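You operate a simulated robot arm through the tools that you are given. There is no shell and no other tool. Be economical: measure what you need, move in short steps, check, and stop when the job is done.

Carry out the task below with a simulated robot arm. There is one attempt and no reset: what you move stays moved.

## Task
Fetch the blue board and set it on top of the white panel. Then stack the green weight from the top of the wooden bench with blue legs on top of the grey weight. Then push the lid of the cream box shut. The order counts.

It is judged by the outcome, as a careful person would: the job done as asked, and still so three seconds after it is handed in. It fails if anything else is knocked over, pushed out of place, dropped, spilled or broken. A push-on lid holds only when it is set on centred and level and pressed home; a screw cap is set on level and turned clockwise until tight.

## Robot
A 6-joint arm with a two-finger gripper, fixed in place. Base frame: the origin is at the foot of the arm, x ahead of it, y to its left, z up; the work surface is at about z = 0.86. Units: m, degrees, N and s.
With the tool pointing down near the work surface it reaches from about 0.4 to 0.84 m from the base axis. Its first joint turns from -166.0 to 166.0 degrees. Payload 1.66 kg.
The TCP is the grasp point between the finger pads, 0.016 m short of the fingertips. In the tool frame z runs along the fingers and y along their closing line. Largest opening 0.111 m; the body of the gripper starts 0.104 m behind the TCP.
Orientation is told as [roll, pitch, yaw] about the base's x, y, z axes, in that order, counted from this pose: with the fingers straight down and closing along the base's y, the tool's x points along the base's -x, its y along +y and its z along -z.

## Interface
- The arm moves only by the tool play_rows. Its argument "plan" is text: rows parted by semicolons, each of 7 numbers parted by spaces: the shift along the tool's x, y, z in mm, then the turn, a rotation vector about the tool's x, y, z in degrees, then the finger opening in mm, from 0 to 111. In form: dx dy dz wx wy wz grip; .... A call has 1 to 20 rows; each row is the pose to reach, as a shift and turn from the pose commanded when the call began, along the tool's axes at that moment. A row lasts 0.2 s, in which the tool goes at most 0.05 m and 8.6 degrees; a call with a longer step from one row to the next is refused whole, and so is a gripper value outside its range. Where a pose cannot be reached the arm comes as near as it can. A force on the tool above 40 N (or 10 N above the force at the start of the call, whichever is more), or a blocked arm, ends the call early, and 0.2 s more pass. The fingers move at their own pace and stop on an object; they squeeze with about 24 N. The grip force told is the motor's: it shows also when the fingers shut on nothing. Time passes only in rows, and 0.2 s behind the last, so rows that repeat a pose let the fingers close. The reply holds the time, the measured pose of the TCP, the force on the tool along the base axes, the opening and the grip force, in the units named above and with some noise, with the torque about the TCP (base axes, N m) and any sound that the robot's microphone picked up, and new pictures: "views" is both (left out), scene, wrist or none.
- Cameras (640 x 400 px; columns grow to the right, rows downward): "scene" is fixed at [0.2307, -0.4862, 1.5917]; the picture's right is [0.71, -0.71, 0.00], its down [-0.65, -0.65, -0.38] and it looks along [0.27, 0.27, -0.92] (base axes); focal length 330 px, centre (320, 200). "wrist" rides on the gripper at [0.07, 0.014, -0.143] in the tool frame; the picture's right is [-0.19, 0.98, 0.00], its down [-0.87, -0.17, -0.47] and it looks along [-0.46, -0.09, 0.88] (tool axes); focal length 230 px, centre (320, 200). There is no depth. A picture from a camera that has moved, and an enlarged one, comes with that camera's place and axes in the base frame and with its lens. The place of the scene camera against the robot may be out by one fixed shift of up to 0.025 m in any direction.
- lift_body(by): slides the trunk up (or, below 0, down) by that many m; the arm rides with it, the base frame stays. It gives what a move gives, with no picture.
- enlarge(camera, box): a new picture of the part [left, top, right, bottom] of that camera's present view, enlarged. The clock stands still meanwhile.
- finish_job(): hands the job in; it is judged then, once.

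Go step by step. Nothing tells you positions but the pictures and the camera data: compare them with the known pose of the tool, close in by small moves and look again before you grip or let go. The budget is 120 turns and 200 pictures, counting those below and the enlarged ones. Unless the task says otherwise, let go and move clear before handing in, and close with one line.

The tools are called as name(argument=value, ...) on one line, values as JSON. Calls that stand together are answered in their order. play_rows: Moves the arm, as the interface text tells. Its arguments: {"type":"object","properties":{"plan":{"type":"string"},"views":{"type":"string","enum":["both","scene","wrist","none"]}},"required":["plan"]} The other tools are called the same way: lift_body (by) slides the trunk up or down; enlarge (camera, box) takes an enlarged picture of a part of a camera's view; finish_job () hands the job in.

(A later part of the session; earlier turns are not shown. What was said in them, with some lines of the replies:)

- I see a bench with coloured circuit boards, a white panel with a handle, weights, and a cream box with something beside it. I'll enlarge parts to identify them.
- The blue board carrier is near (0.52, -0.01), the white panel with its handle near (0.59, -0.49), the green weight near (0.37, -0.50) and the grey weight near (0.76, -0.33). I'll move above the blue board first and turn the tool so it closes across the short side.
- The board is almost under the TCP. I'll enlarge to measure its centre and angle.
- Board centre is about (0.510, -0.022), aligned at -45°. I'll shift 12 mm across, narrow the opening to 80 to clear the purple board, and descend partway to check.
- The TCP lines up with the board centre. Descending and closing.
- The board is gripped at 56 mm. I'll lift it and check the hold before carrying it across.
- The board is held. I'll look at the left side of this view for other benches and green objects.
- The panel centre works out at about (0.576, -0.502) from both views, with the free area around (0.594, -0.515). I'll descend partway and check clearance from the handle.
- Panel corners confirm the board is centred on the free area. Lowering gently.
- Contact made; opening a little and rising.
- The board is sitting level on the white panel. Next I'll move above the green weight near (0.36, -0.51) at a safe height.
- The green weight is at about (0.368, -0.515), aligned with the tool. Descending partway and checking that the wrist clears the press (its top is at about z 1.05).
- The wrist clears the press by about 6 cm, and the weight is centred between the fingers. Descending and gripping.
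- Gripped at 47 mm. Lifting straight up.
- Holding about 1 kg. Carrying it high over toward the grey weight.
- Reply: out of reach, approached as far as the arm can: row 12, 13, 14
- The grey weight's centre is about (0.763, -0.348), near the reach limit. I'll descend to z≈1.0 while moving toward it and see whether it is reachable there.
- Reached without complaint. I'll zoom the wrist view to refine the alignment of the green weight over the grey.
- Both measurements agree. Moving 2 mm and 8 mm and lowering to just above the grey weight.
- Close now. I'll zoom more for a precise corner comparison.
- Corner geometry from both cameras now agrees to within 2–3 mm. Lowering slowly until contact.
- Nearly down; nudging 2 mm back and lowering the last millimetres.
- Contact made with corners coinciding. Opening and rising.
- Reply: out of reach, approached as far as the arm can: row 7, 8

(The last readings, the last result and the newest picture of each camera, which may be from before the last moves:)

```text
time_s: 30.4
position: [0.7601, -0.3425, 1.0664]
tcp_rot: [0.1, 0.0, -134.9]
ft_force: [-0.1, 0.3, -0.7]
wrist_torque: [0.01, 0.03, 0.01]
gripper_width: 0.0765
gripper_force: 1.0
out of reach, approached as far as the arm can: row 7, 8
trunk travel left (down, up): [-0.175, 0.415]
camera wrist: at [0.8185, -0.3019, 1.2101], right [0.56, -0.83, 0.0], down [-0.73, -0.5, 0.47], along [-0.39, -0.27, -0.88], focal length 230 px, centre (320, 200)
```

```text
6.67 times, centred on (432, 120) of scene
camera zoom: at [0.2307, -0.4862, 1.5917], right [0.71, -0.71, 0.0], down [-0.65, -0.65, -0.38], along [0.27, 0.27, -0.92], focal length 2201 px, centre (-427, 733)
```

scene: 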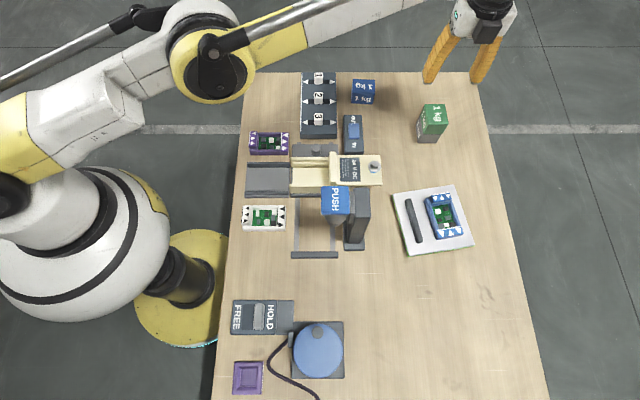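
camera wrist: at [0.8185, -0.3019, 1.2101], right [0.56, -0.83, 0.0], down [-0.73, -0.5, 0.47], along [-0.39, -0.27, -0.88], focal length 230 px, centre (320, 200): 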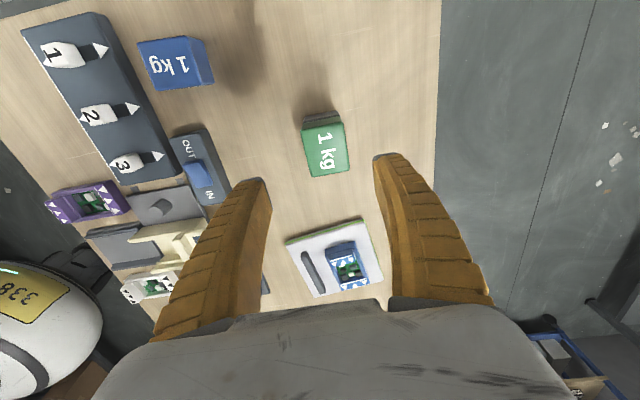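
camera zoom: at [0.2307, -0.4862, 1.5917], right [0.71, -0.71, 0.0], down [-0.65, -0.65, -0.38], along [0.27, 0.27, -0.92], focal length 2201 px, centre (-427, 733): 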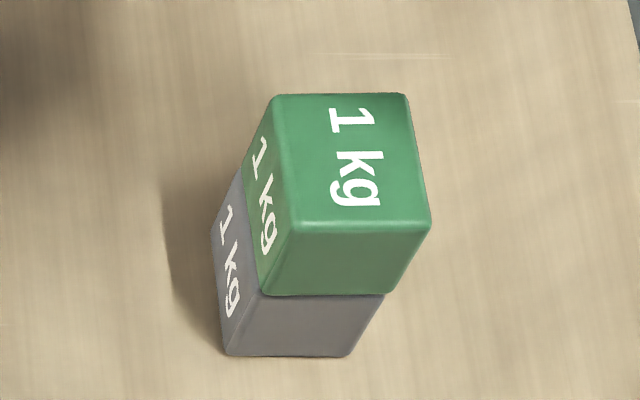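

The green weight sits squarely on the grey. Now I'll look at the cream box from above to understand how its lid closes.

play_rows(plan="-20 -34 -20 0 0 0 60; -40 -70 -45 0 0 0 40; -60 -105 -64 0 0 0 20; -80 -140 -64 0 0 0 0; -105 -180 -64 0 0 0 0; -125 -214 -64 0 0 0 0; -125 -214 -64 0 0 0 0")

enlarge(camera="wrist", box=[180, 40, 460, 215])

enlarge(camera="scene", box=[240, 130, 400, 205])

```text
time_s: 32.0
position: [0.5186, -0.2781, 1.131]
tcp_rot: [0.1, -0.1, -134.9]
ft_force: [-0.6, -0.6, 0.2]
wrist_torque: [0.0, -0.01, 0.02]
gripper_width: 0.0003
gripper_force: 23.3
trunk travel left (down, up): [-0.175, 0.415]
camera wrist: at [0.5775, -0.2382, 1.2741], right [0.56, -0.83, 0.0], down [-0.73, -0.5, 0.47], along [-0.39, -0.27, -0.88], focal length 230 px, centre (320, 200)
```

scene: 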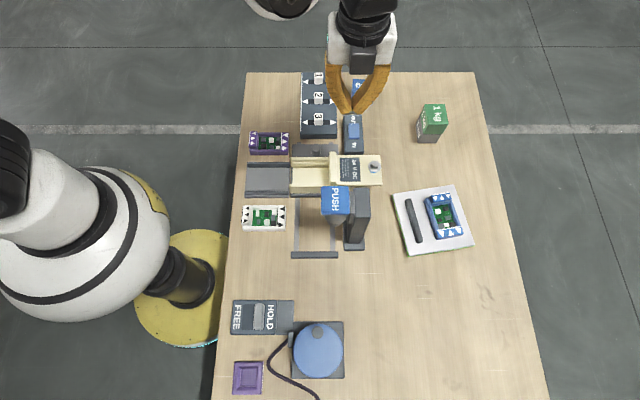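
wrist: 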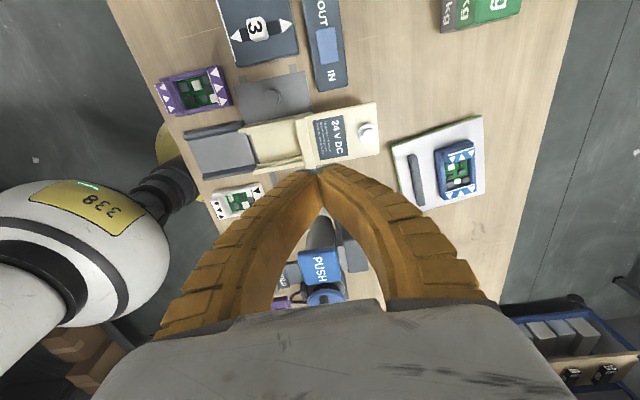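

```text
2.29 times, centred on (320, 128) of wrist
camera zoom: at [0.5775, -0.2382, 1.2741], right [0.56, -0.83, 0.0], down [-0.73, -0.5, 0.47], along [-0.39, -0.27, -0.88], focal length 526 px, centre (320, 366)
```

zoom: 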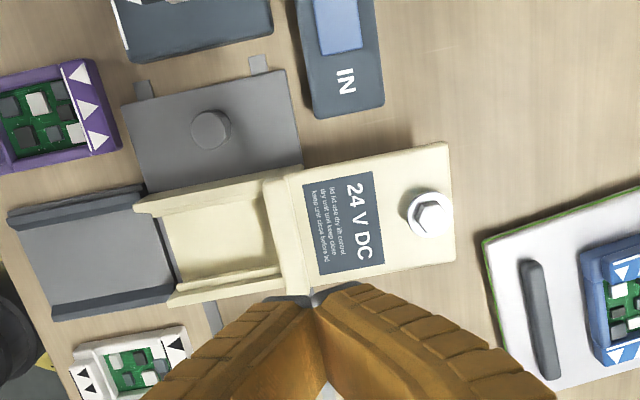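

```text
4.00 times, centred on (320, 168) of scene
camera zoom: at [0.2307, -0.4862, 1.5917], right [0.71, -0.71, 0.0], down [-0.65, -0.65, -0.38], along [0.27, 0.27, -0.92], focal length 1320 px, centre (320, 330)
```

zoom: 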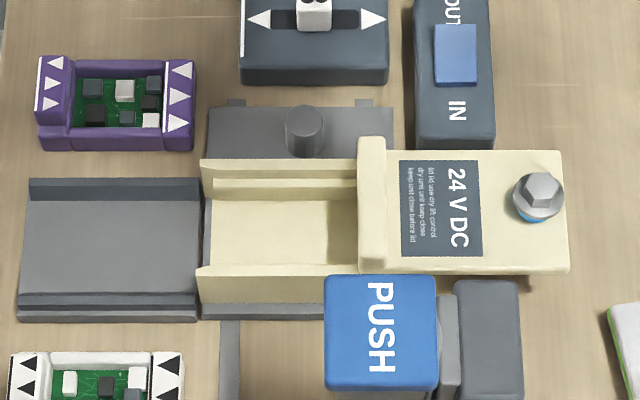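

The lid appears to be a thin plate sliding under a cross-bar toward the left over the open cavity, but I need a side view. I'll move beyond the lid's right end with the camera looking back along it.

play_rows(plan="0 18 0 0 0 8.2 0; 0 36 0 0 0 16.4 0; -1 54 0 0 0 24.6 0; -1 72 0 0 0 32.8 0; -1 90 0 0 0 41 0; -2 108 0 0 0 49.2 0; -2 126 0 0 0 57.4 0; -2 144 10 0 0 65.6 0; -3 164 30 0 0 73.8 0; -3 182 60 0 0 82 0; -3 200 90 0 0 90 0; -3 200 90 0 0 90 0")

enlarge(camera="wrist", box=[160, 0, 480, 200])

```text
time_s: 34.6
position: [0.6079, -0.4564, 1.079]
tcp_rot: [-1.2, 0.2, 148.8]
ft_force: [0.4, 0.6, 0.4]
wrist_torque: [-0.01, 0.0, -0.03]
gripper_width: 0.0001
gripper_force: 24.1
out of reach, approached as far as the arm can: row 9, 10, 11, 12
trunk travel left (down, up): [-0.175, 0.415]
camera wrist: at [0.6587, -0.5053, 1.2217], right [-0.67, -0.74, -0.02], down [-0.66, 0.58, 0.47], along [-0.34, 0.33, -0.88], focal length 230 px, centre (320, 200)
```

scene: 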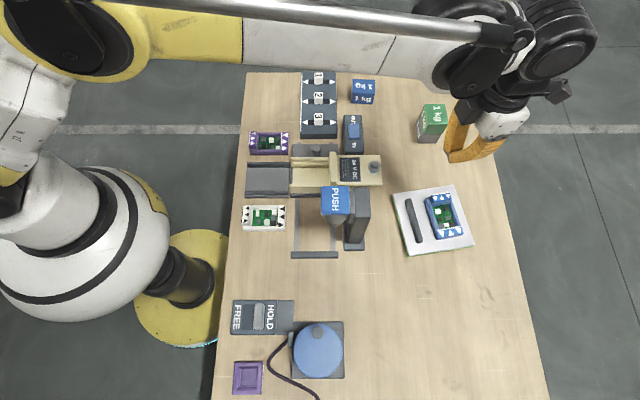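
wrist: 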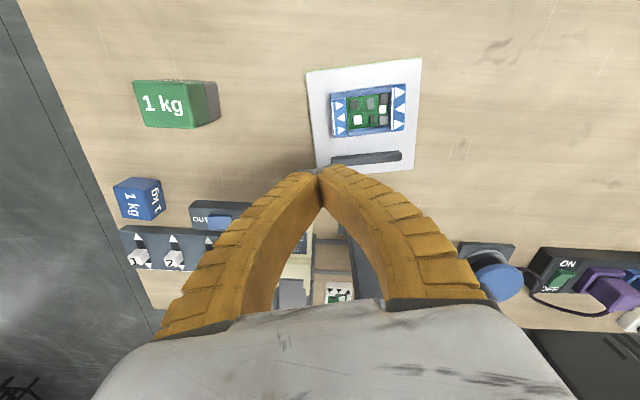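

```text
2.00 times, centred on (320, 100) of wrist
camera zoom: at [0.6587, -0.5053, 1.2217], right [-0.67, -0.74, -0.02], down [-0.66, 0.58, 0.47], along [-0.34, 0.33, -0.88], focal length 460 px, centre (320, 400)
```

zoom: 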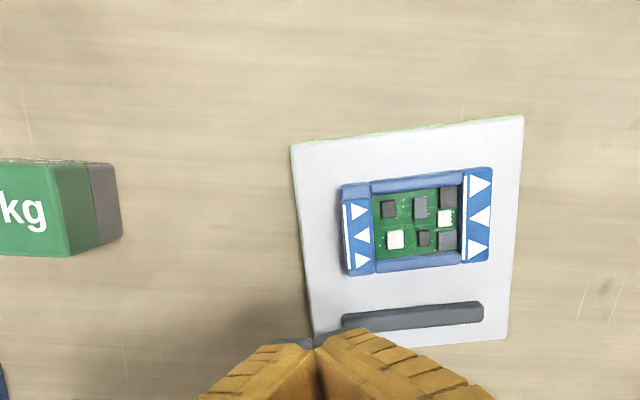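

The fingers hid the box and a wrist joint reached its limit. I'll turn back the other way to view from the left side over the box, fingers open.

play_rows(plan="-8 -6 0 0 0 -8.3 20; -16 -11 0 0 0 -16.6 40; -24 -17 0 0 0 -24.9 60; -32 -22 0 0 0 -33.2 80; -40 -28 0 0 0 -41.5 111; -48 -33 0 0 0 -49.8 111; -56 -39 0 0 0 -58.1 111; -63 -44 0 0 0 -66.4 111; -71 -50 0 0 0 -74.7 111; -79 -55 0 0 0 -83 111; -87 -61 0 0 0 -91.3 111; -95 -66 0 0 0 -99.6 111; -103 -72 0 0 0 -107.9 111; -111 -77 0 0 0 -116.2 111; -119 -83 0 0 0 -124.5 111; -126 -88 0 0 0 -132.8 111; -134 -94 0 0 0 -141.1 111; -142 -99 0 0 0 -149.4 111; -150 -105 0 0 0 -157.7 111; -158 -110 0 0 0 -166 111")

enlarge(camera="wrist", box=[220, 60, 420, 220])

```text
time_s: 38.8
position: [0.5284, -0.2769, 1.0809]
tcp_rot: [1.3, 0.1, -45.0]
ft_force: [-0.5, 0.1, -0.1]
wrist_torque: [0.01, -0.02, 0.01]
gripper_width: 0.111
gripper_force: 0.0
trunk travel left (down, up): [-0.175, 0.415]
camera wrist: at [0.4857, -0.2205, 1.2246], right [0.83, 0.56, 0.02], down [0.49, -0.74, 0.47], along [0.28, -0.38, -0.88], focal length 230 px, centre (320, 200)
```

scene: 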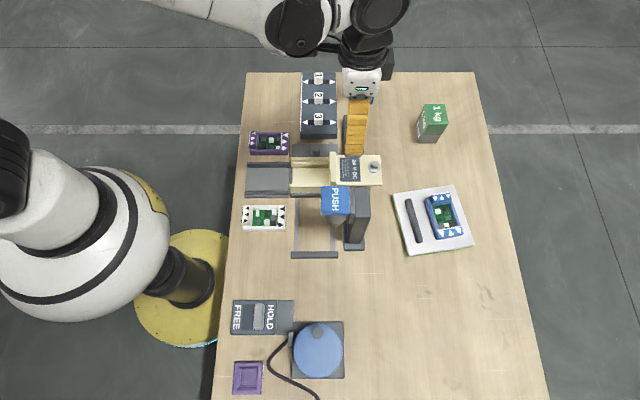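
wrist: 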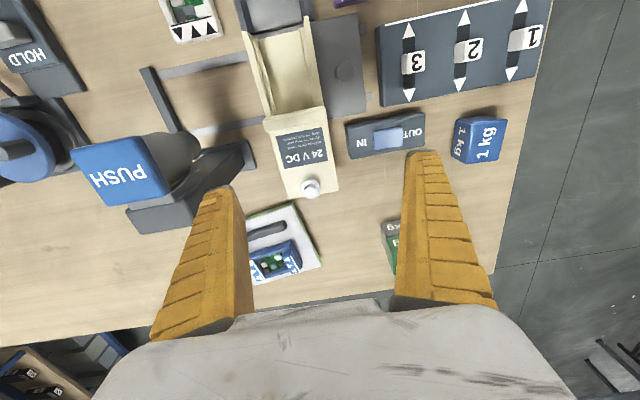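

```text
2.50 times, centred on (320, 140) of wrist
camera zoom: at [0.4857, -0.2205, 1.2246], right [0.83, 0.56, 0.02], down [0.49, -0.74, 0.47], along [0.28, -0.38, -0.88], focal length 575 px, centre (320, 350)
```

zoom: 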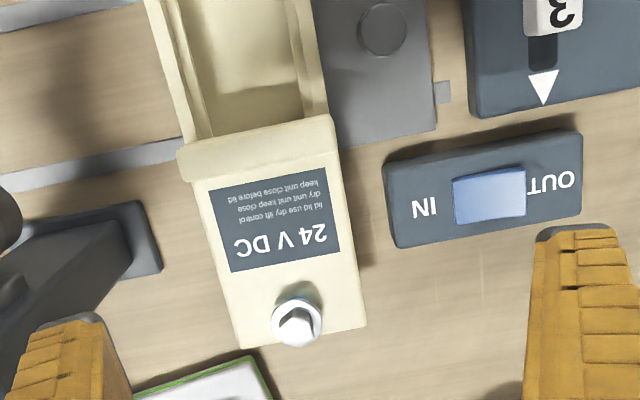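

The lid is a thin plate with its top at about z 0.93, sticking out to the right; its free end centre is near (0.566, -0.344). I'll level the tool, close the fingers, and go just beyond that end before descending to push it left.

play_rows(plan="-25 -5 0 0.3 -0.3 0 70; -50 -10 0 0.6 -0.6 0 30; -75 -15 10 0.9 -0.9 0 0; -104 -21 30 0.9 -0.9 0 0; -104 -21 50 0.9 -0.9 0 0; -104 -21 50 0.9 -0.9 0 0")

enlarge(camera="wrist", box=[220, 0, 420, 220])

enlarge(camera="scene", box=[320, 100, 440, 220])

```text
time_s: 40.2
position: [0.5862, -0.365, 1.0298]
tcp_rot: [0.3, -0.8, -45.1]
ft_force: [0.5, -0.8, -1.2]
wrist_torque: [-0.03, 0.01, 0.02]
gripper_width: 0.0001
gripper_force: 23.9
trunk travel left (down, up): [-0.175, 0.415]
camera wrist: at [0.5447, -0.3049, 1.1731], right [0.83, 0.56, 0.01], down [0.49, -0.73, 0.48], along [0.28, -0.4, -0.88], focal length 230 px, centre (320, 200)
```

scene: 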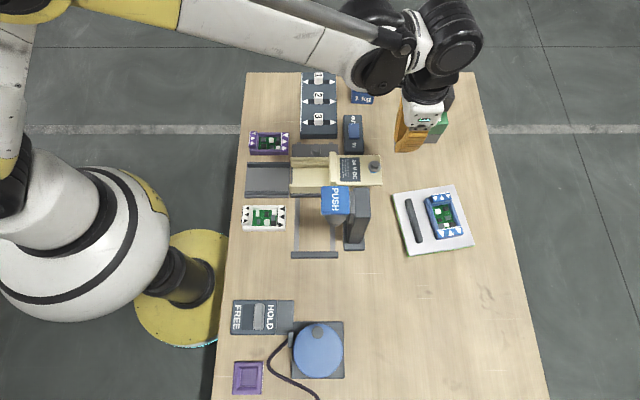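
wrist: 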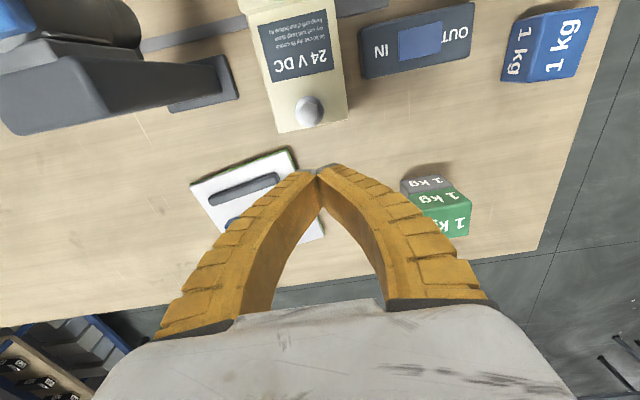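

```text
1.82 times, centred on (320, 110) of wrist
camera zoom: at [0.5447, -0.3049, 1.1731], right [0.83, 0.56, 0.01], down [0.49, -0.73, 0.48], along [0.28, -0.4, -0.88], focal length 418 px, centre (320, 364)
```

zoom: 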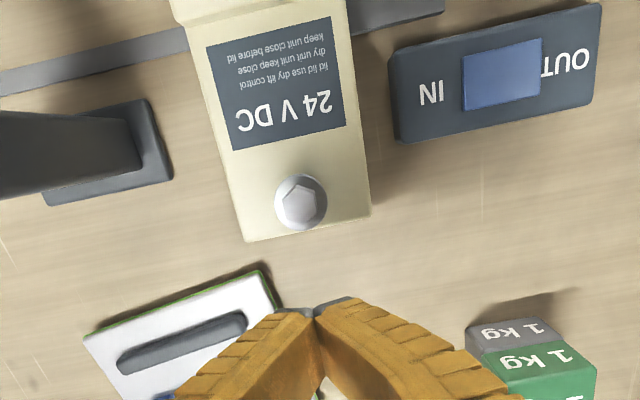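

```text
3.33 times, centred on (380, 160) of scene
camera zoom: at [0.2307, -0.4862, 1.5917], right [0.71, -0.71, 0.0], down [-0.65, -0.65, -0.38], along [0.27, 0.27, -0.92], focal length 1100 px, centre (120, 333)
```

zoom: 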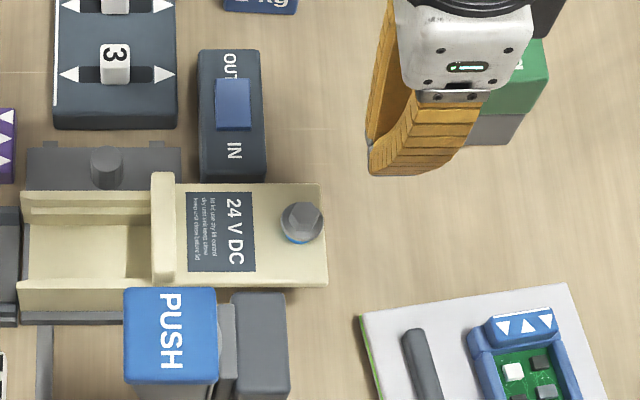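

Two views agree: the lid top is at z≈0.928 and the finger is on its centreline with about 13 mm to spare. Descending beside the lid's end.

play_rows(plan="-4 0 30 0 0 0 0; -4 0 60 0 0 0 0; -4 0 85 0 0 0 0; -4 0 95 0 0 0 0; -4 0 95 0 0 0 0")

enlarge(camera="scene", box=[330, 130, 420, 220])

enlarge(camera="wrist", box=[240, 60, 400, 220])

```text
time_s: 41.4
position: [0.5892, -0.3689, 0.9358]
tcp_rot: [0.3, -0.8, -45.1]
ft_force: [0.9, 0.2, 0.0]
wrist_torque: [-0.02, 0.02, -0.02]
gripper_width: 0.0
gripper_force: 24.2
trunk travel left (down, up): [-0.175, 0.415]
camera wrist: at [0.5479, -0.3092, 1.0772], right [0.83, 0.56, 0.01], down [0.49, -0.73, 0.48], along [0.28, -0.4, -0.88], focal length 230 px, centre (320, 200)
```

scene: 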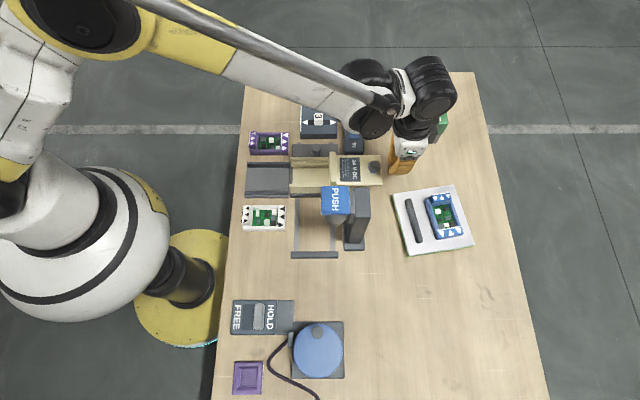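
wrist: 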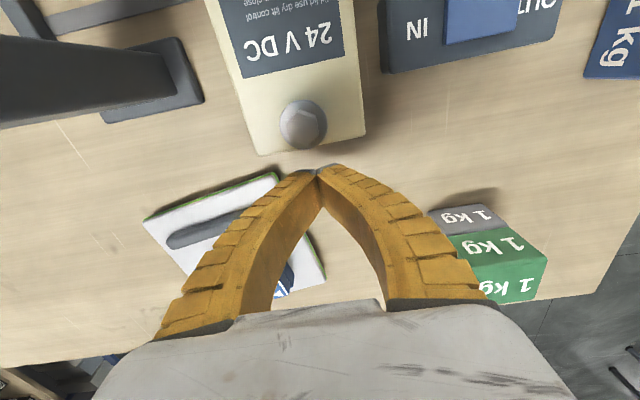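

```text
4.44 times, centred on (375, 175) of scene
camera zoom: at [0.2307, -0.4862, 1.5917], right [0.71, -0.71, 0.0], down [-0.65, -0.65, -0.38], along [0.27, 0.27, -0.92], focal length 1467 px, centre (76, 311)
```

zoom: 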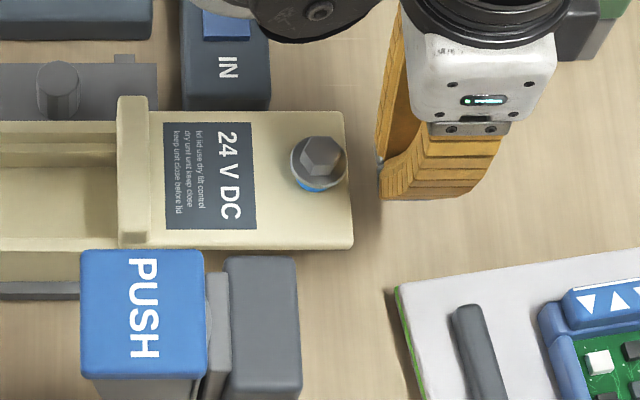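

```text
2.50 times, centred on (320, 140) of wrist
camera zoom: at [0.5479, -0.3092, 1.0772], right [0.83, 0.56, 0.01], down [0.49, -0.73, 0.48], along [0.28, -0.4, -0.88], focal length 575 px, centre (320, 350)
```

zoom: 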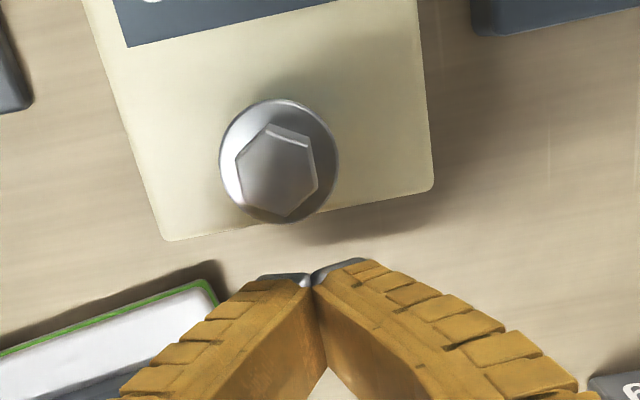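

A bolt-shaped knob sits flush with the lid's end, so I'll open the fingers to 42 mm to straddle it and push the plate itself with both fingertips.

play_rows(plan="0 0 1 0 0 0 42; 0 0 1 0 0 0 42; 4 0 1 0 0 0 42; 8 0 1 0 0 0 42; 12 0 1 0 0 0 42; 12 0 1 0 0 0 42")

enlarge(camera="wrist", box=[240, 60, 400, 220])

enlarge(camera="scene", box=[330, 130, 420, 220])

```text
time_s: 42.8
position: [0.583, -0.3595, 0.9343]
tcp_rot: [0.3, -0.8, -45.0]
ft_force: [-0.3, -0.5, -0.6]
wrist_torque: [-0.01, 0.01, 0.01]
gripper_width: 0.0444
gripper_force: 1.5
trunk travel left (down, up): [-0.175, 0.415]
camera wrist: at [0.54, -0.2999, 1.0767], right [0.83, 0.56, 0.01], down [0.49, -0.73, 0.48], along [0.28, -0.4, -0.88], focal length 230 px, centre (320, 200)
```

scene: 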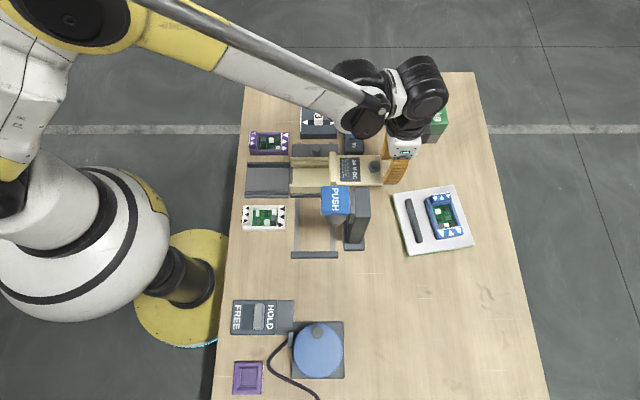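
wrist: 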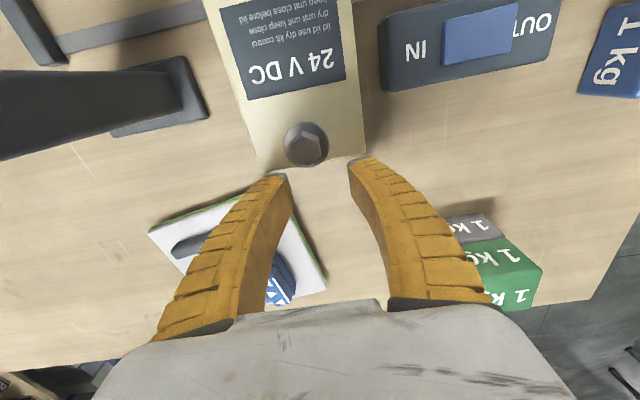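

```text
2.50 times, centred on (320, 140) of wrist
camera zoom: at [0.54, -0.2999, 1.0767], right [0.83, 0.56, 0.01], down [0.49, -0.73, 0.48], along [0.28, -0.4, -0.88], focal length 575 px, centre (320, 350)
```

zoom: 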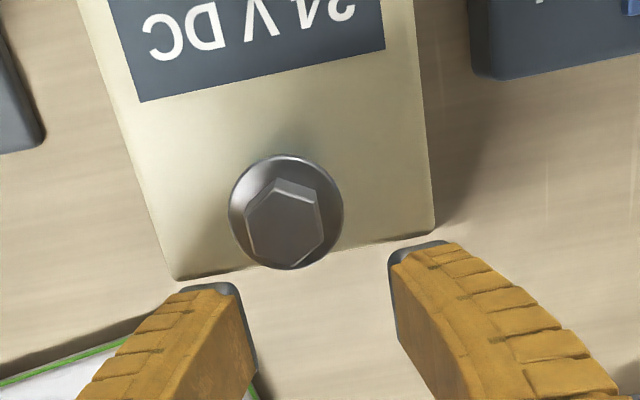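

```text
4.44 times, centred on (375, 175) of scene
camera zoom: at [0.2307, -0.4862, 1.5917], right [0.71, -0.71, 0.0], down [-0.65, -0.65, -0.38], along [0.27, 0.27, -0.92], focal length 1467 px, centre (76, 311)
```

zoom: 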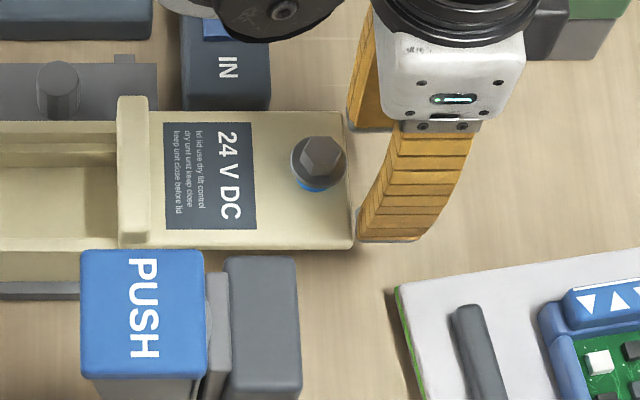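

Both fingertips line up with the plate's end on either side of the bolt. Starting a slow push.

play_rows(plan="3 0 0 0 0 0 42; 6 0 0 0 0 0 42; 9 0 0 0 0 0 42; 12 0 0 0 0 0 42; 15 0 0 0 0 0 42; 18 0 0 0 0 0 42; 21 0 0 0 0 0 42; 24 0 0 0 0 0 42")

enlarge(camera="scene", box=[280, 130, 400, 220])

```text
time_s: 44.6
position: [0.5668, -0.3444, 0.9345]
tcp_rot: [0.3, -0.9, -45.1]
ft_force: [0.7, -0.7, 2.9]
wrist_torque: [-0.05, 0.09, 0.02]
gripper_width: 0.0449
gripper_force: 2.0
trunk travel left (down, up): [-0.175, 0.415]
camera wrist: at [0.5242, -0.2834, 1.0767], right [0.83, 0.56, 0.01], down [0.49, -0.73, 0.48], along [0.28, -0.4, -0.88], focal length 230 px, centre (320, 200)
```

scene: 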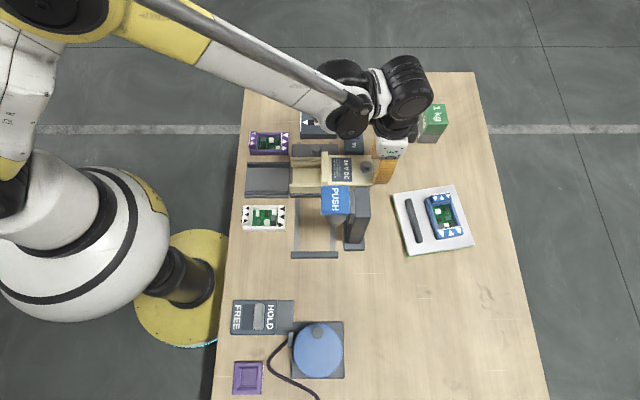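
wrist: 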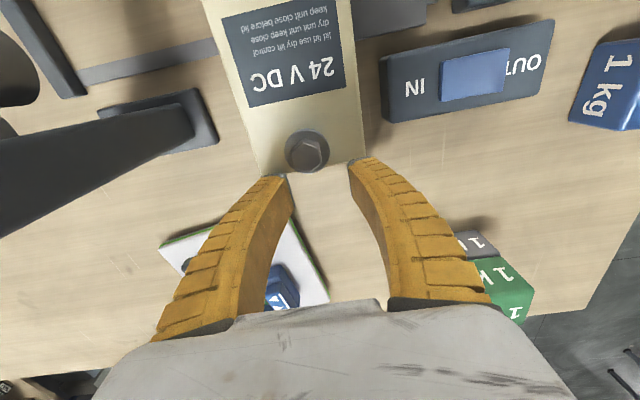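

```text
4.44 times, centred on (340, 175) of scene
camera zoom: at [0.2307, -0.4862, 1.5917], right [0.71, -0.71, 0.0], down [-0.65, -0.65, -0.38], along [0.27, 0.27, -0.92], focal length 1467 px, centre (231, 311)
```

zoom: 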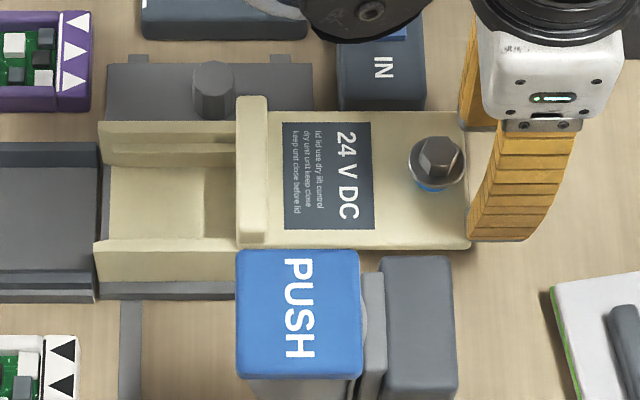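

The lid slides with its lip and the bolt rides along steadily. Continuing.

play_rows(plan="3 0 0 0 0 0 42; 6 0 0 0 0 0 42; 9 0 0 0 0 0 42; 12 0 0 0 0 0 42; 15 0 0 0 0 0 42; 18 0 0 0 0 0 42; 21 0 0 0 0 0 42; 24 0 0 0 0 0 42; 27 0 0 0 0 0 42; 30 0 0 0 0 0 42; 33 0 0 0 0 0 42; 36 0 0 0 0 0 42; 39 0 0 0 0 0 42; 42 0 0 0 0 0 42; 45 0 0 0 0 0 42")

enlarge(camera="scene", box=[280, 130, 400, 220])

```text
time_s: 47.8
position: [0.5343, -0.3113, 0.9341]
tcp_rot: [0.3, -0.9, -45.1]
ft_force: [0.3, -0.6, 3.0]
wrist_torque: [-0.01, 0.06, 0.01]
gripper_width: 0.0443
gripper_force: 1.5
trunk travel left (down, up): [-0.175, 0.415]
camera wrist: at [0.492, -0.2511, 1.0762], right [0.83, 0.56, 0.01], down [0.49, -0.73, 0.48], along [0.28, -0.4, -0.88], focal length 230 px, centre (320, 200)
```

scene: 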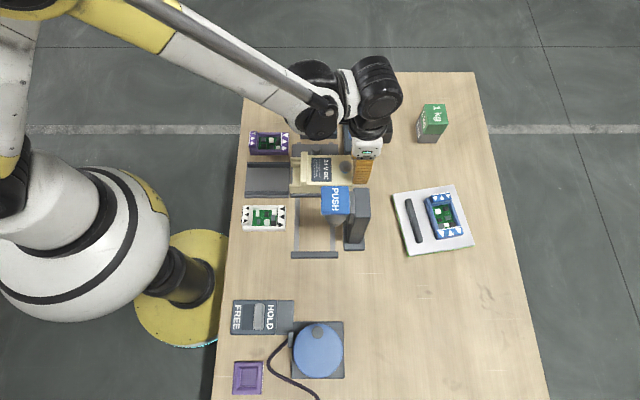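
wrist: 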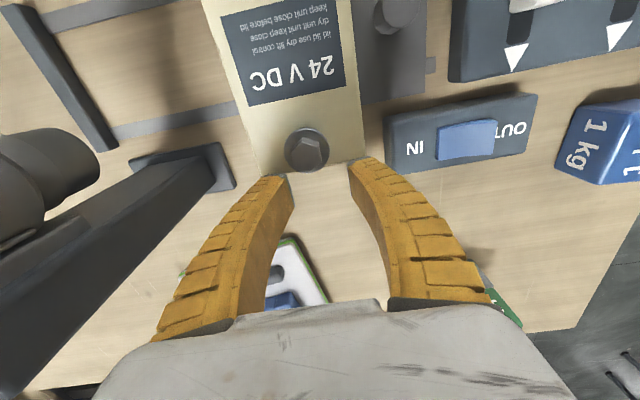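

```text
4.44 times, centred on (340, 175) of scene
camera zoom: at [0.2307, -0.4862, 1.5917], right [0.71, -0.71, 0.0], down [-0.65, -0.65, -0.38], along [0.27, 0.27, -0.92], focal length 1467 px, centre (231, 311)
```

zoom: 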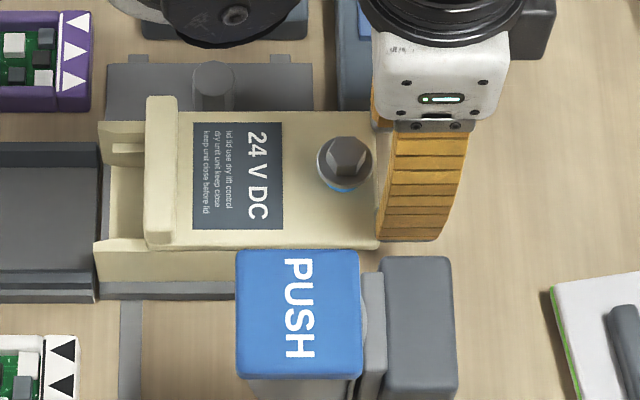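

About 24 mm remain. Continuing until it stops.

play_rows(plan="2 0 0 0 0 0 42; 4 0 0 0 0 0 42; 6 0 0 0 0 0 42; 8 0 0 0 0 0 42; 10 0 0 0 0 0 42; 12 0 0 0 0 0 42; 14 0 0 0 0 0 42; 16 0 0 0 0 0 42; 18 0 0 0 0 0 42; 20 0 0 0 0 0 42")

enlarge(camera="scene", box=[280, 130, 400, 220])

```text
time_s: 50.0
position: [0.5193, -0.2976, 0.9349]
tcp_rot: [0.3, -0.8, -45.1]
ft_force: [0.0, 0.2, -0.3]
wrist_torque: [0.02, 0.0, 0.02]
gripper_width: 0.0441
gripper_force: 1.3
trunk travel left (down, up): [-0.175, 0.415]
camera wrist: at [0.4778, -0.2373, 1.0761], right [0.83, 0.56, 0.01], down [0.49, -0.73, 0.48], along [0.28, -0.4, -0.88], focal length 230 px, centre (320, 200)
```

scene: 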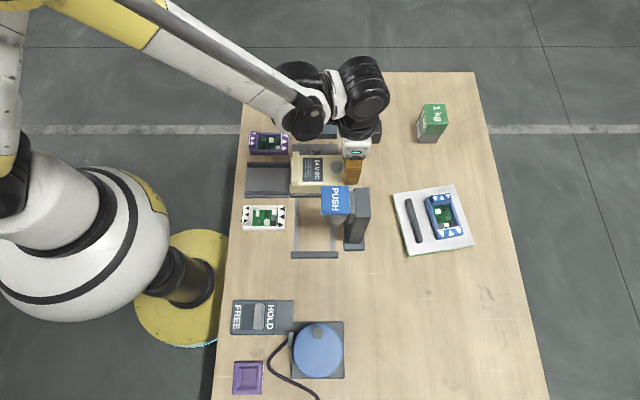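
wrist: 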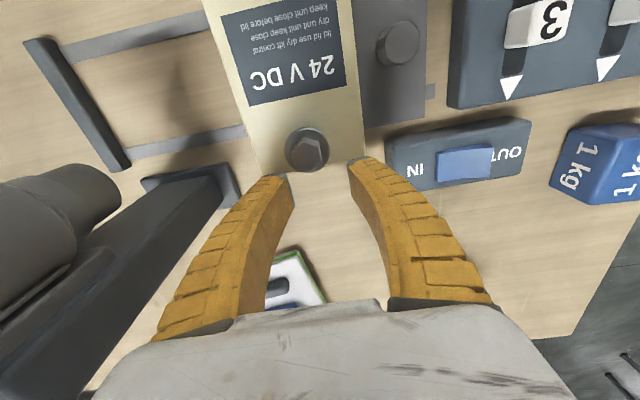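

```text
4.44 times, centred on (340, 175) of scene
camera zoom: at [0.2307, -0.4862, 1.5917], right [0.71, -0.71, 0.0], down [-0.65, -0.65, -0.38], along [0.27, 0.27, -0.92], focal length 1467 px, centre (231, 311)
```

zoom: 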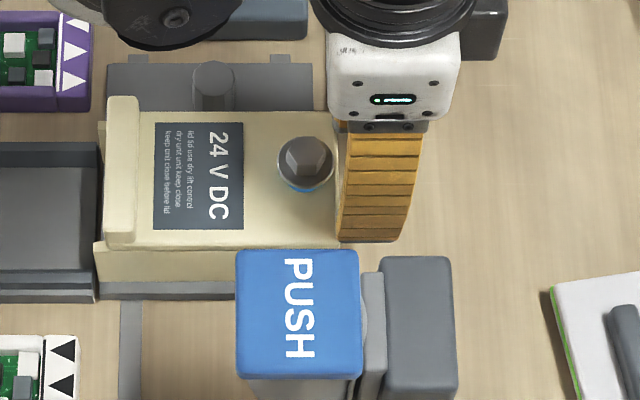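

Nearly shut; pressing on until it meets the stop.

play_rows(plan="2 0 0 0 0 0 42; 4 0 0 0 0 0 42; 6 0 0 0 0 0 42; 8 0 0 0 0 0 42; 10 0 0 0 0 0 42; 12 0 0 0 0 0 42")

enlarge(camera="scene", box=[280, 130, 400, 220])

```text
time_s: 51.4
position: [0.5137, -0.292, 0.933]
tcp_rot: [0.3, -1.2, -45.2]
ft_force: [9.7, -7.7, 11.4]
wrist_torque: [-0.13, 0.11, 0.22]
gripper_width: 0.0438
gripper_force: 1.3
trunk travel left (down, up): [-0.175, 0.415]
stopped in row 6: the force on the tool passed its limit at 42 N (the readings are from after the stop); the commanded pose is now the measured one
camera wrist: at [0.4719, -0.2314, 1.0753], right [0.83, 0.56, 0.01], down [0.48, -0.73, 0.49], along [0.28, -0.4, -0.87], focal length 230 px, centre (320, 200)
```

scene: 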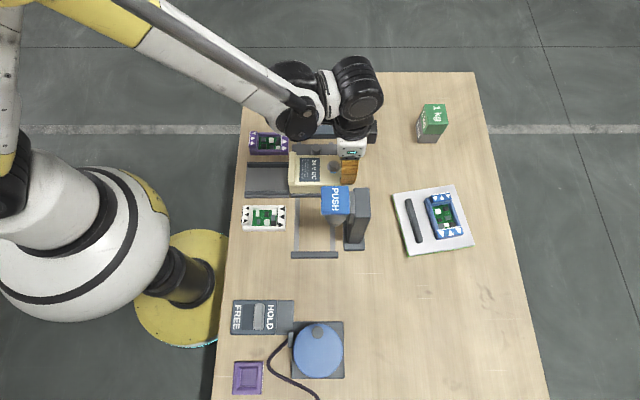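
wrist: 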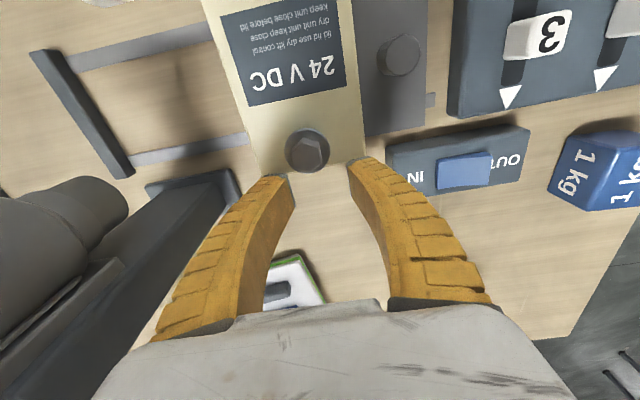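

```text
4.44 times, centred on (340, 175) of scene
camera zoom: at [0.2307, -0.4862, 1.5917], right [0.71, -0.71, 0.0], down [-0.65, -0.65, -0.38], along [0.27, 0.27, -0.92], focal length 1467 px, centre (231, 311)
```

zoom: 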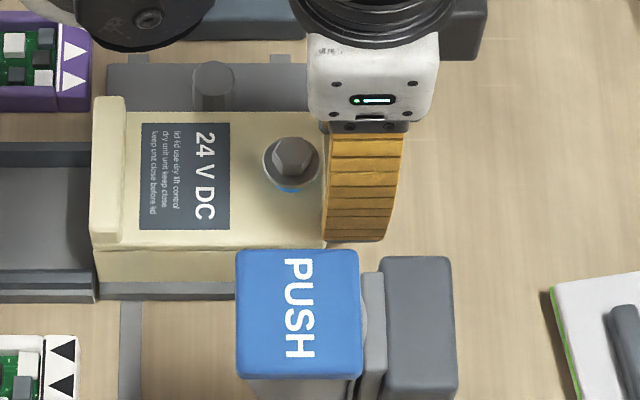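

The lid met its stop with the lip at the box's left end. Backing off and rising to check.

play_rows(plan="-5 0 0 0 0 0 42; -15 0 0 0 0 0 42; -30 0 0 0 0 0 42; -40 0 -30 0 0 0 42; -50 0 -75 0 0 0 42; -60 0 -120 0 0 0 60; -90 40 -150 0 0 0 60; -120 75 -150 0 0 0 60; -120 75 -150 0 0 0 60")

enlarge(camera="scene", box=[240, 130, 400, 270])

enlarge(camera="scene", box=[280, 130, 400, 220])

```text
refused: row 7 steps farther than a row can; nothing moved
```

```text
2.86 times, centred on (320, 200) of scene
camera zoom: at [0.2307, -0.4862, 1.5917], right [0.71, -0.71, 0.0], down [-0.65, -0.65, -0.38], along [0.27, 0.27, -0.92], focal length 943 px, centre (320, 200)
```

zoom: 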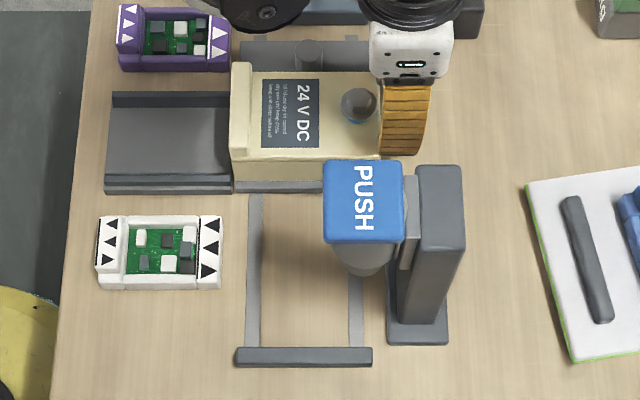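

```text
4.44 times, centred on (340, 175) of scene
camera zoom: at [0.2307, -0.4862, 1.5917], right [0.71, -0.71, 0.0], down [-0.65, -0.65, -0.38], along [0.27, 0.27, -0.92], focal length 1467 px, centre (231, 311)
```

zoom: 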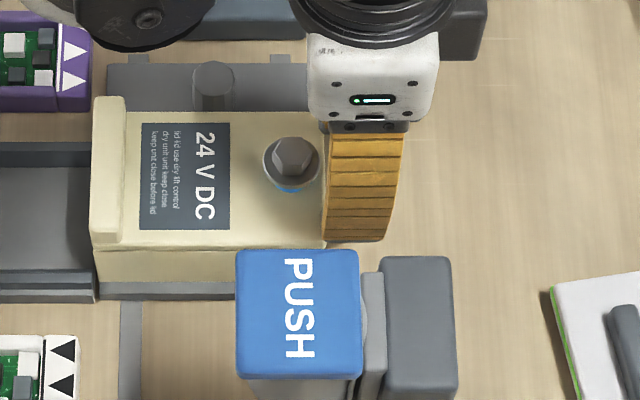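

One step was too long, so nothing moved. Repeating with shorter steps.

play_rows(plan="-5 0 0 0 0 0 42; -15 0 0 0 0 0 42; -30 0 0 0 0 0 42; -40 0 -30 0 0 0 42; -50 0 -70 0 0 0 42; -55 0 -110 0 0 0 60; -70 20 -140 0 0 0 60; -85 50 -150 0 0 0 60; -100 80 -150 0 0 0 60; -100 110 -150 0 0 0 60; -100 110 -150 0 0 0 60")

enlarge(camera="scene", box=[280, 130, 400, 220])

enlarge(camera="wrist", box=[160, 0, 400, 180])

```text
time_s: 53.8
position: [0.66, -0.2816, 1.0848]
tcp_rot: [0.3, -1.0, -45.2]
ft_force: [0.5, 0.4, -0.3]
wrist_torque: [0.01, 0.05, 0.0]
gripper_width: 0.062
gripper_force: 1.2
trunk travel left (down, up): [-0.175, 0.415]
camera wrist: at [0.6184, -0.2218, 1.2278], right [0.83, 0.56, 0.01], down [0.48, -0.73, 0.49], along [0.28, -0.4, -0.87], focal length 230 px, centre (320, 200)
```

scene: 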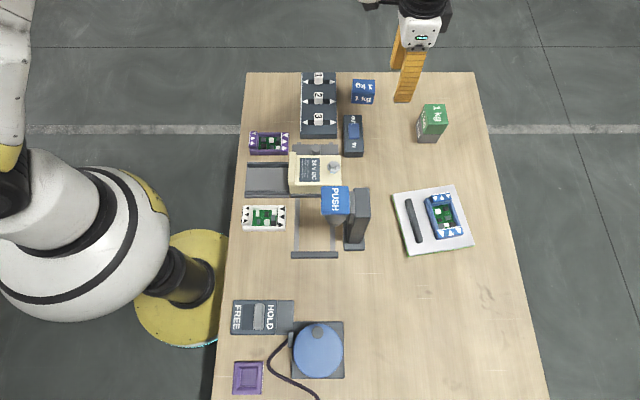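
wrist: 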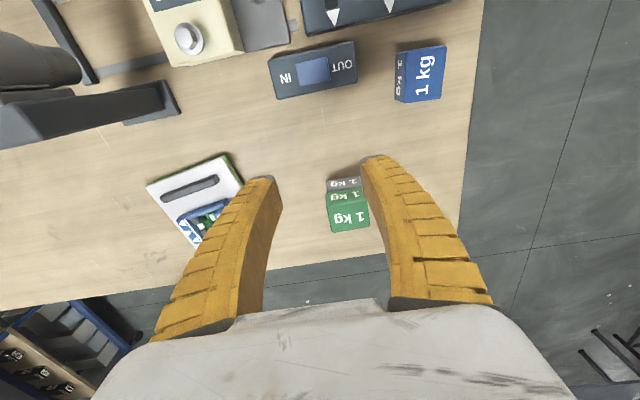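

```text
4.44 times, centred on (340, 175) of scene
camera zoom: at [0.2307, -0.4862, 1.5917], right [0.71, -0.71, 0.0], down [-0.65, -0.65, -0.38], along [0.27, 0.27, -0.92], focal length 1467 px, centre (231, 311)
```

zoom: 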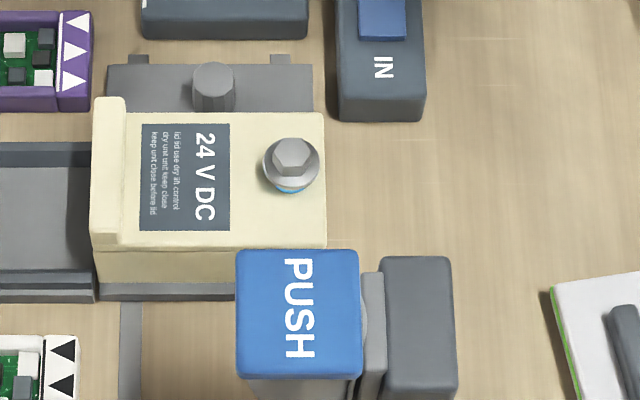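

```text
2.22 times, centred on (280, 90) of wrist
camera zoom: at [0.6184, -0.2218, 1.2278], right [0.83, 0.56, 0.01], down [0.48, -0.73, 0.49], along [0.28, -0.4, -0.87], focal length 511 px, centre (409, 444)
```

zoom: 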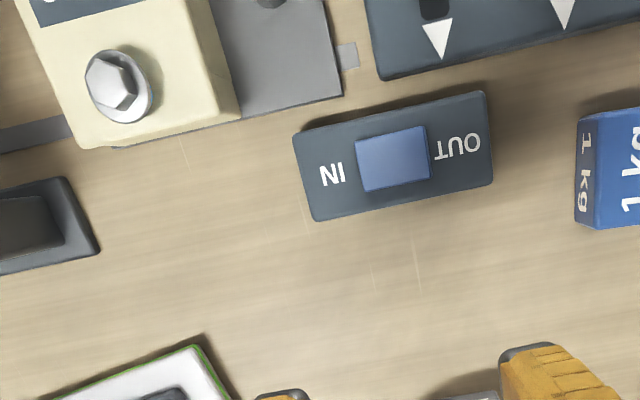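

The lid is shut flush with the box. The board is on the white panel, the green weight is on the grey one, and the arm is clear, so I'm handing in.

finish_job()

```text
The job is handed in.
```

The blue board is on the white panel, the green weight is on the grey weight, and the cream box's lid is pushed shut, done in that order. The job is handed in.
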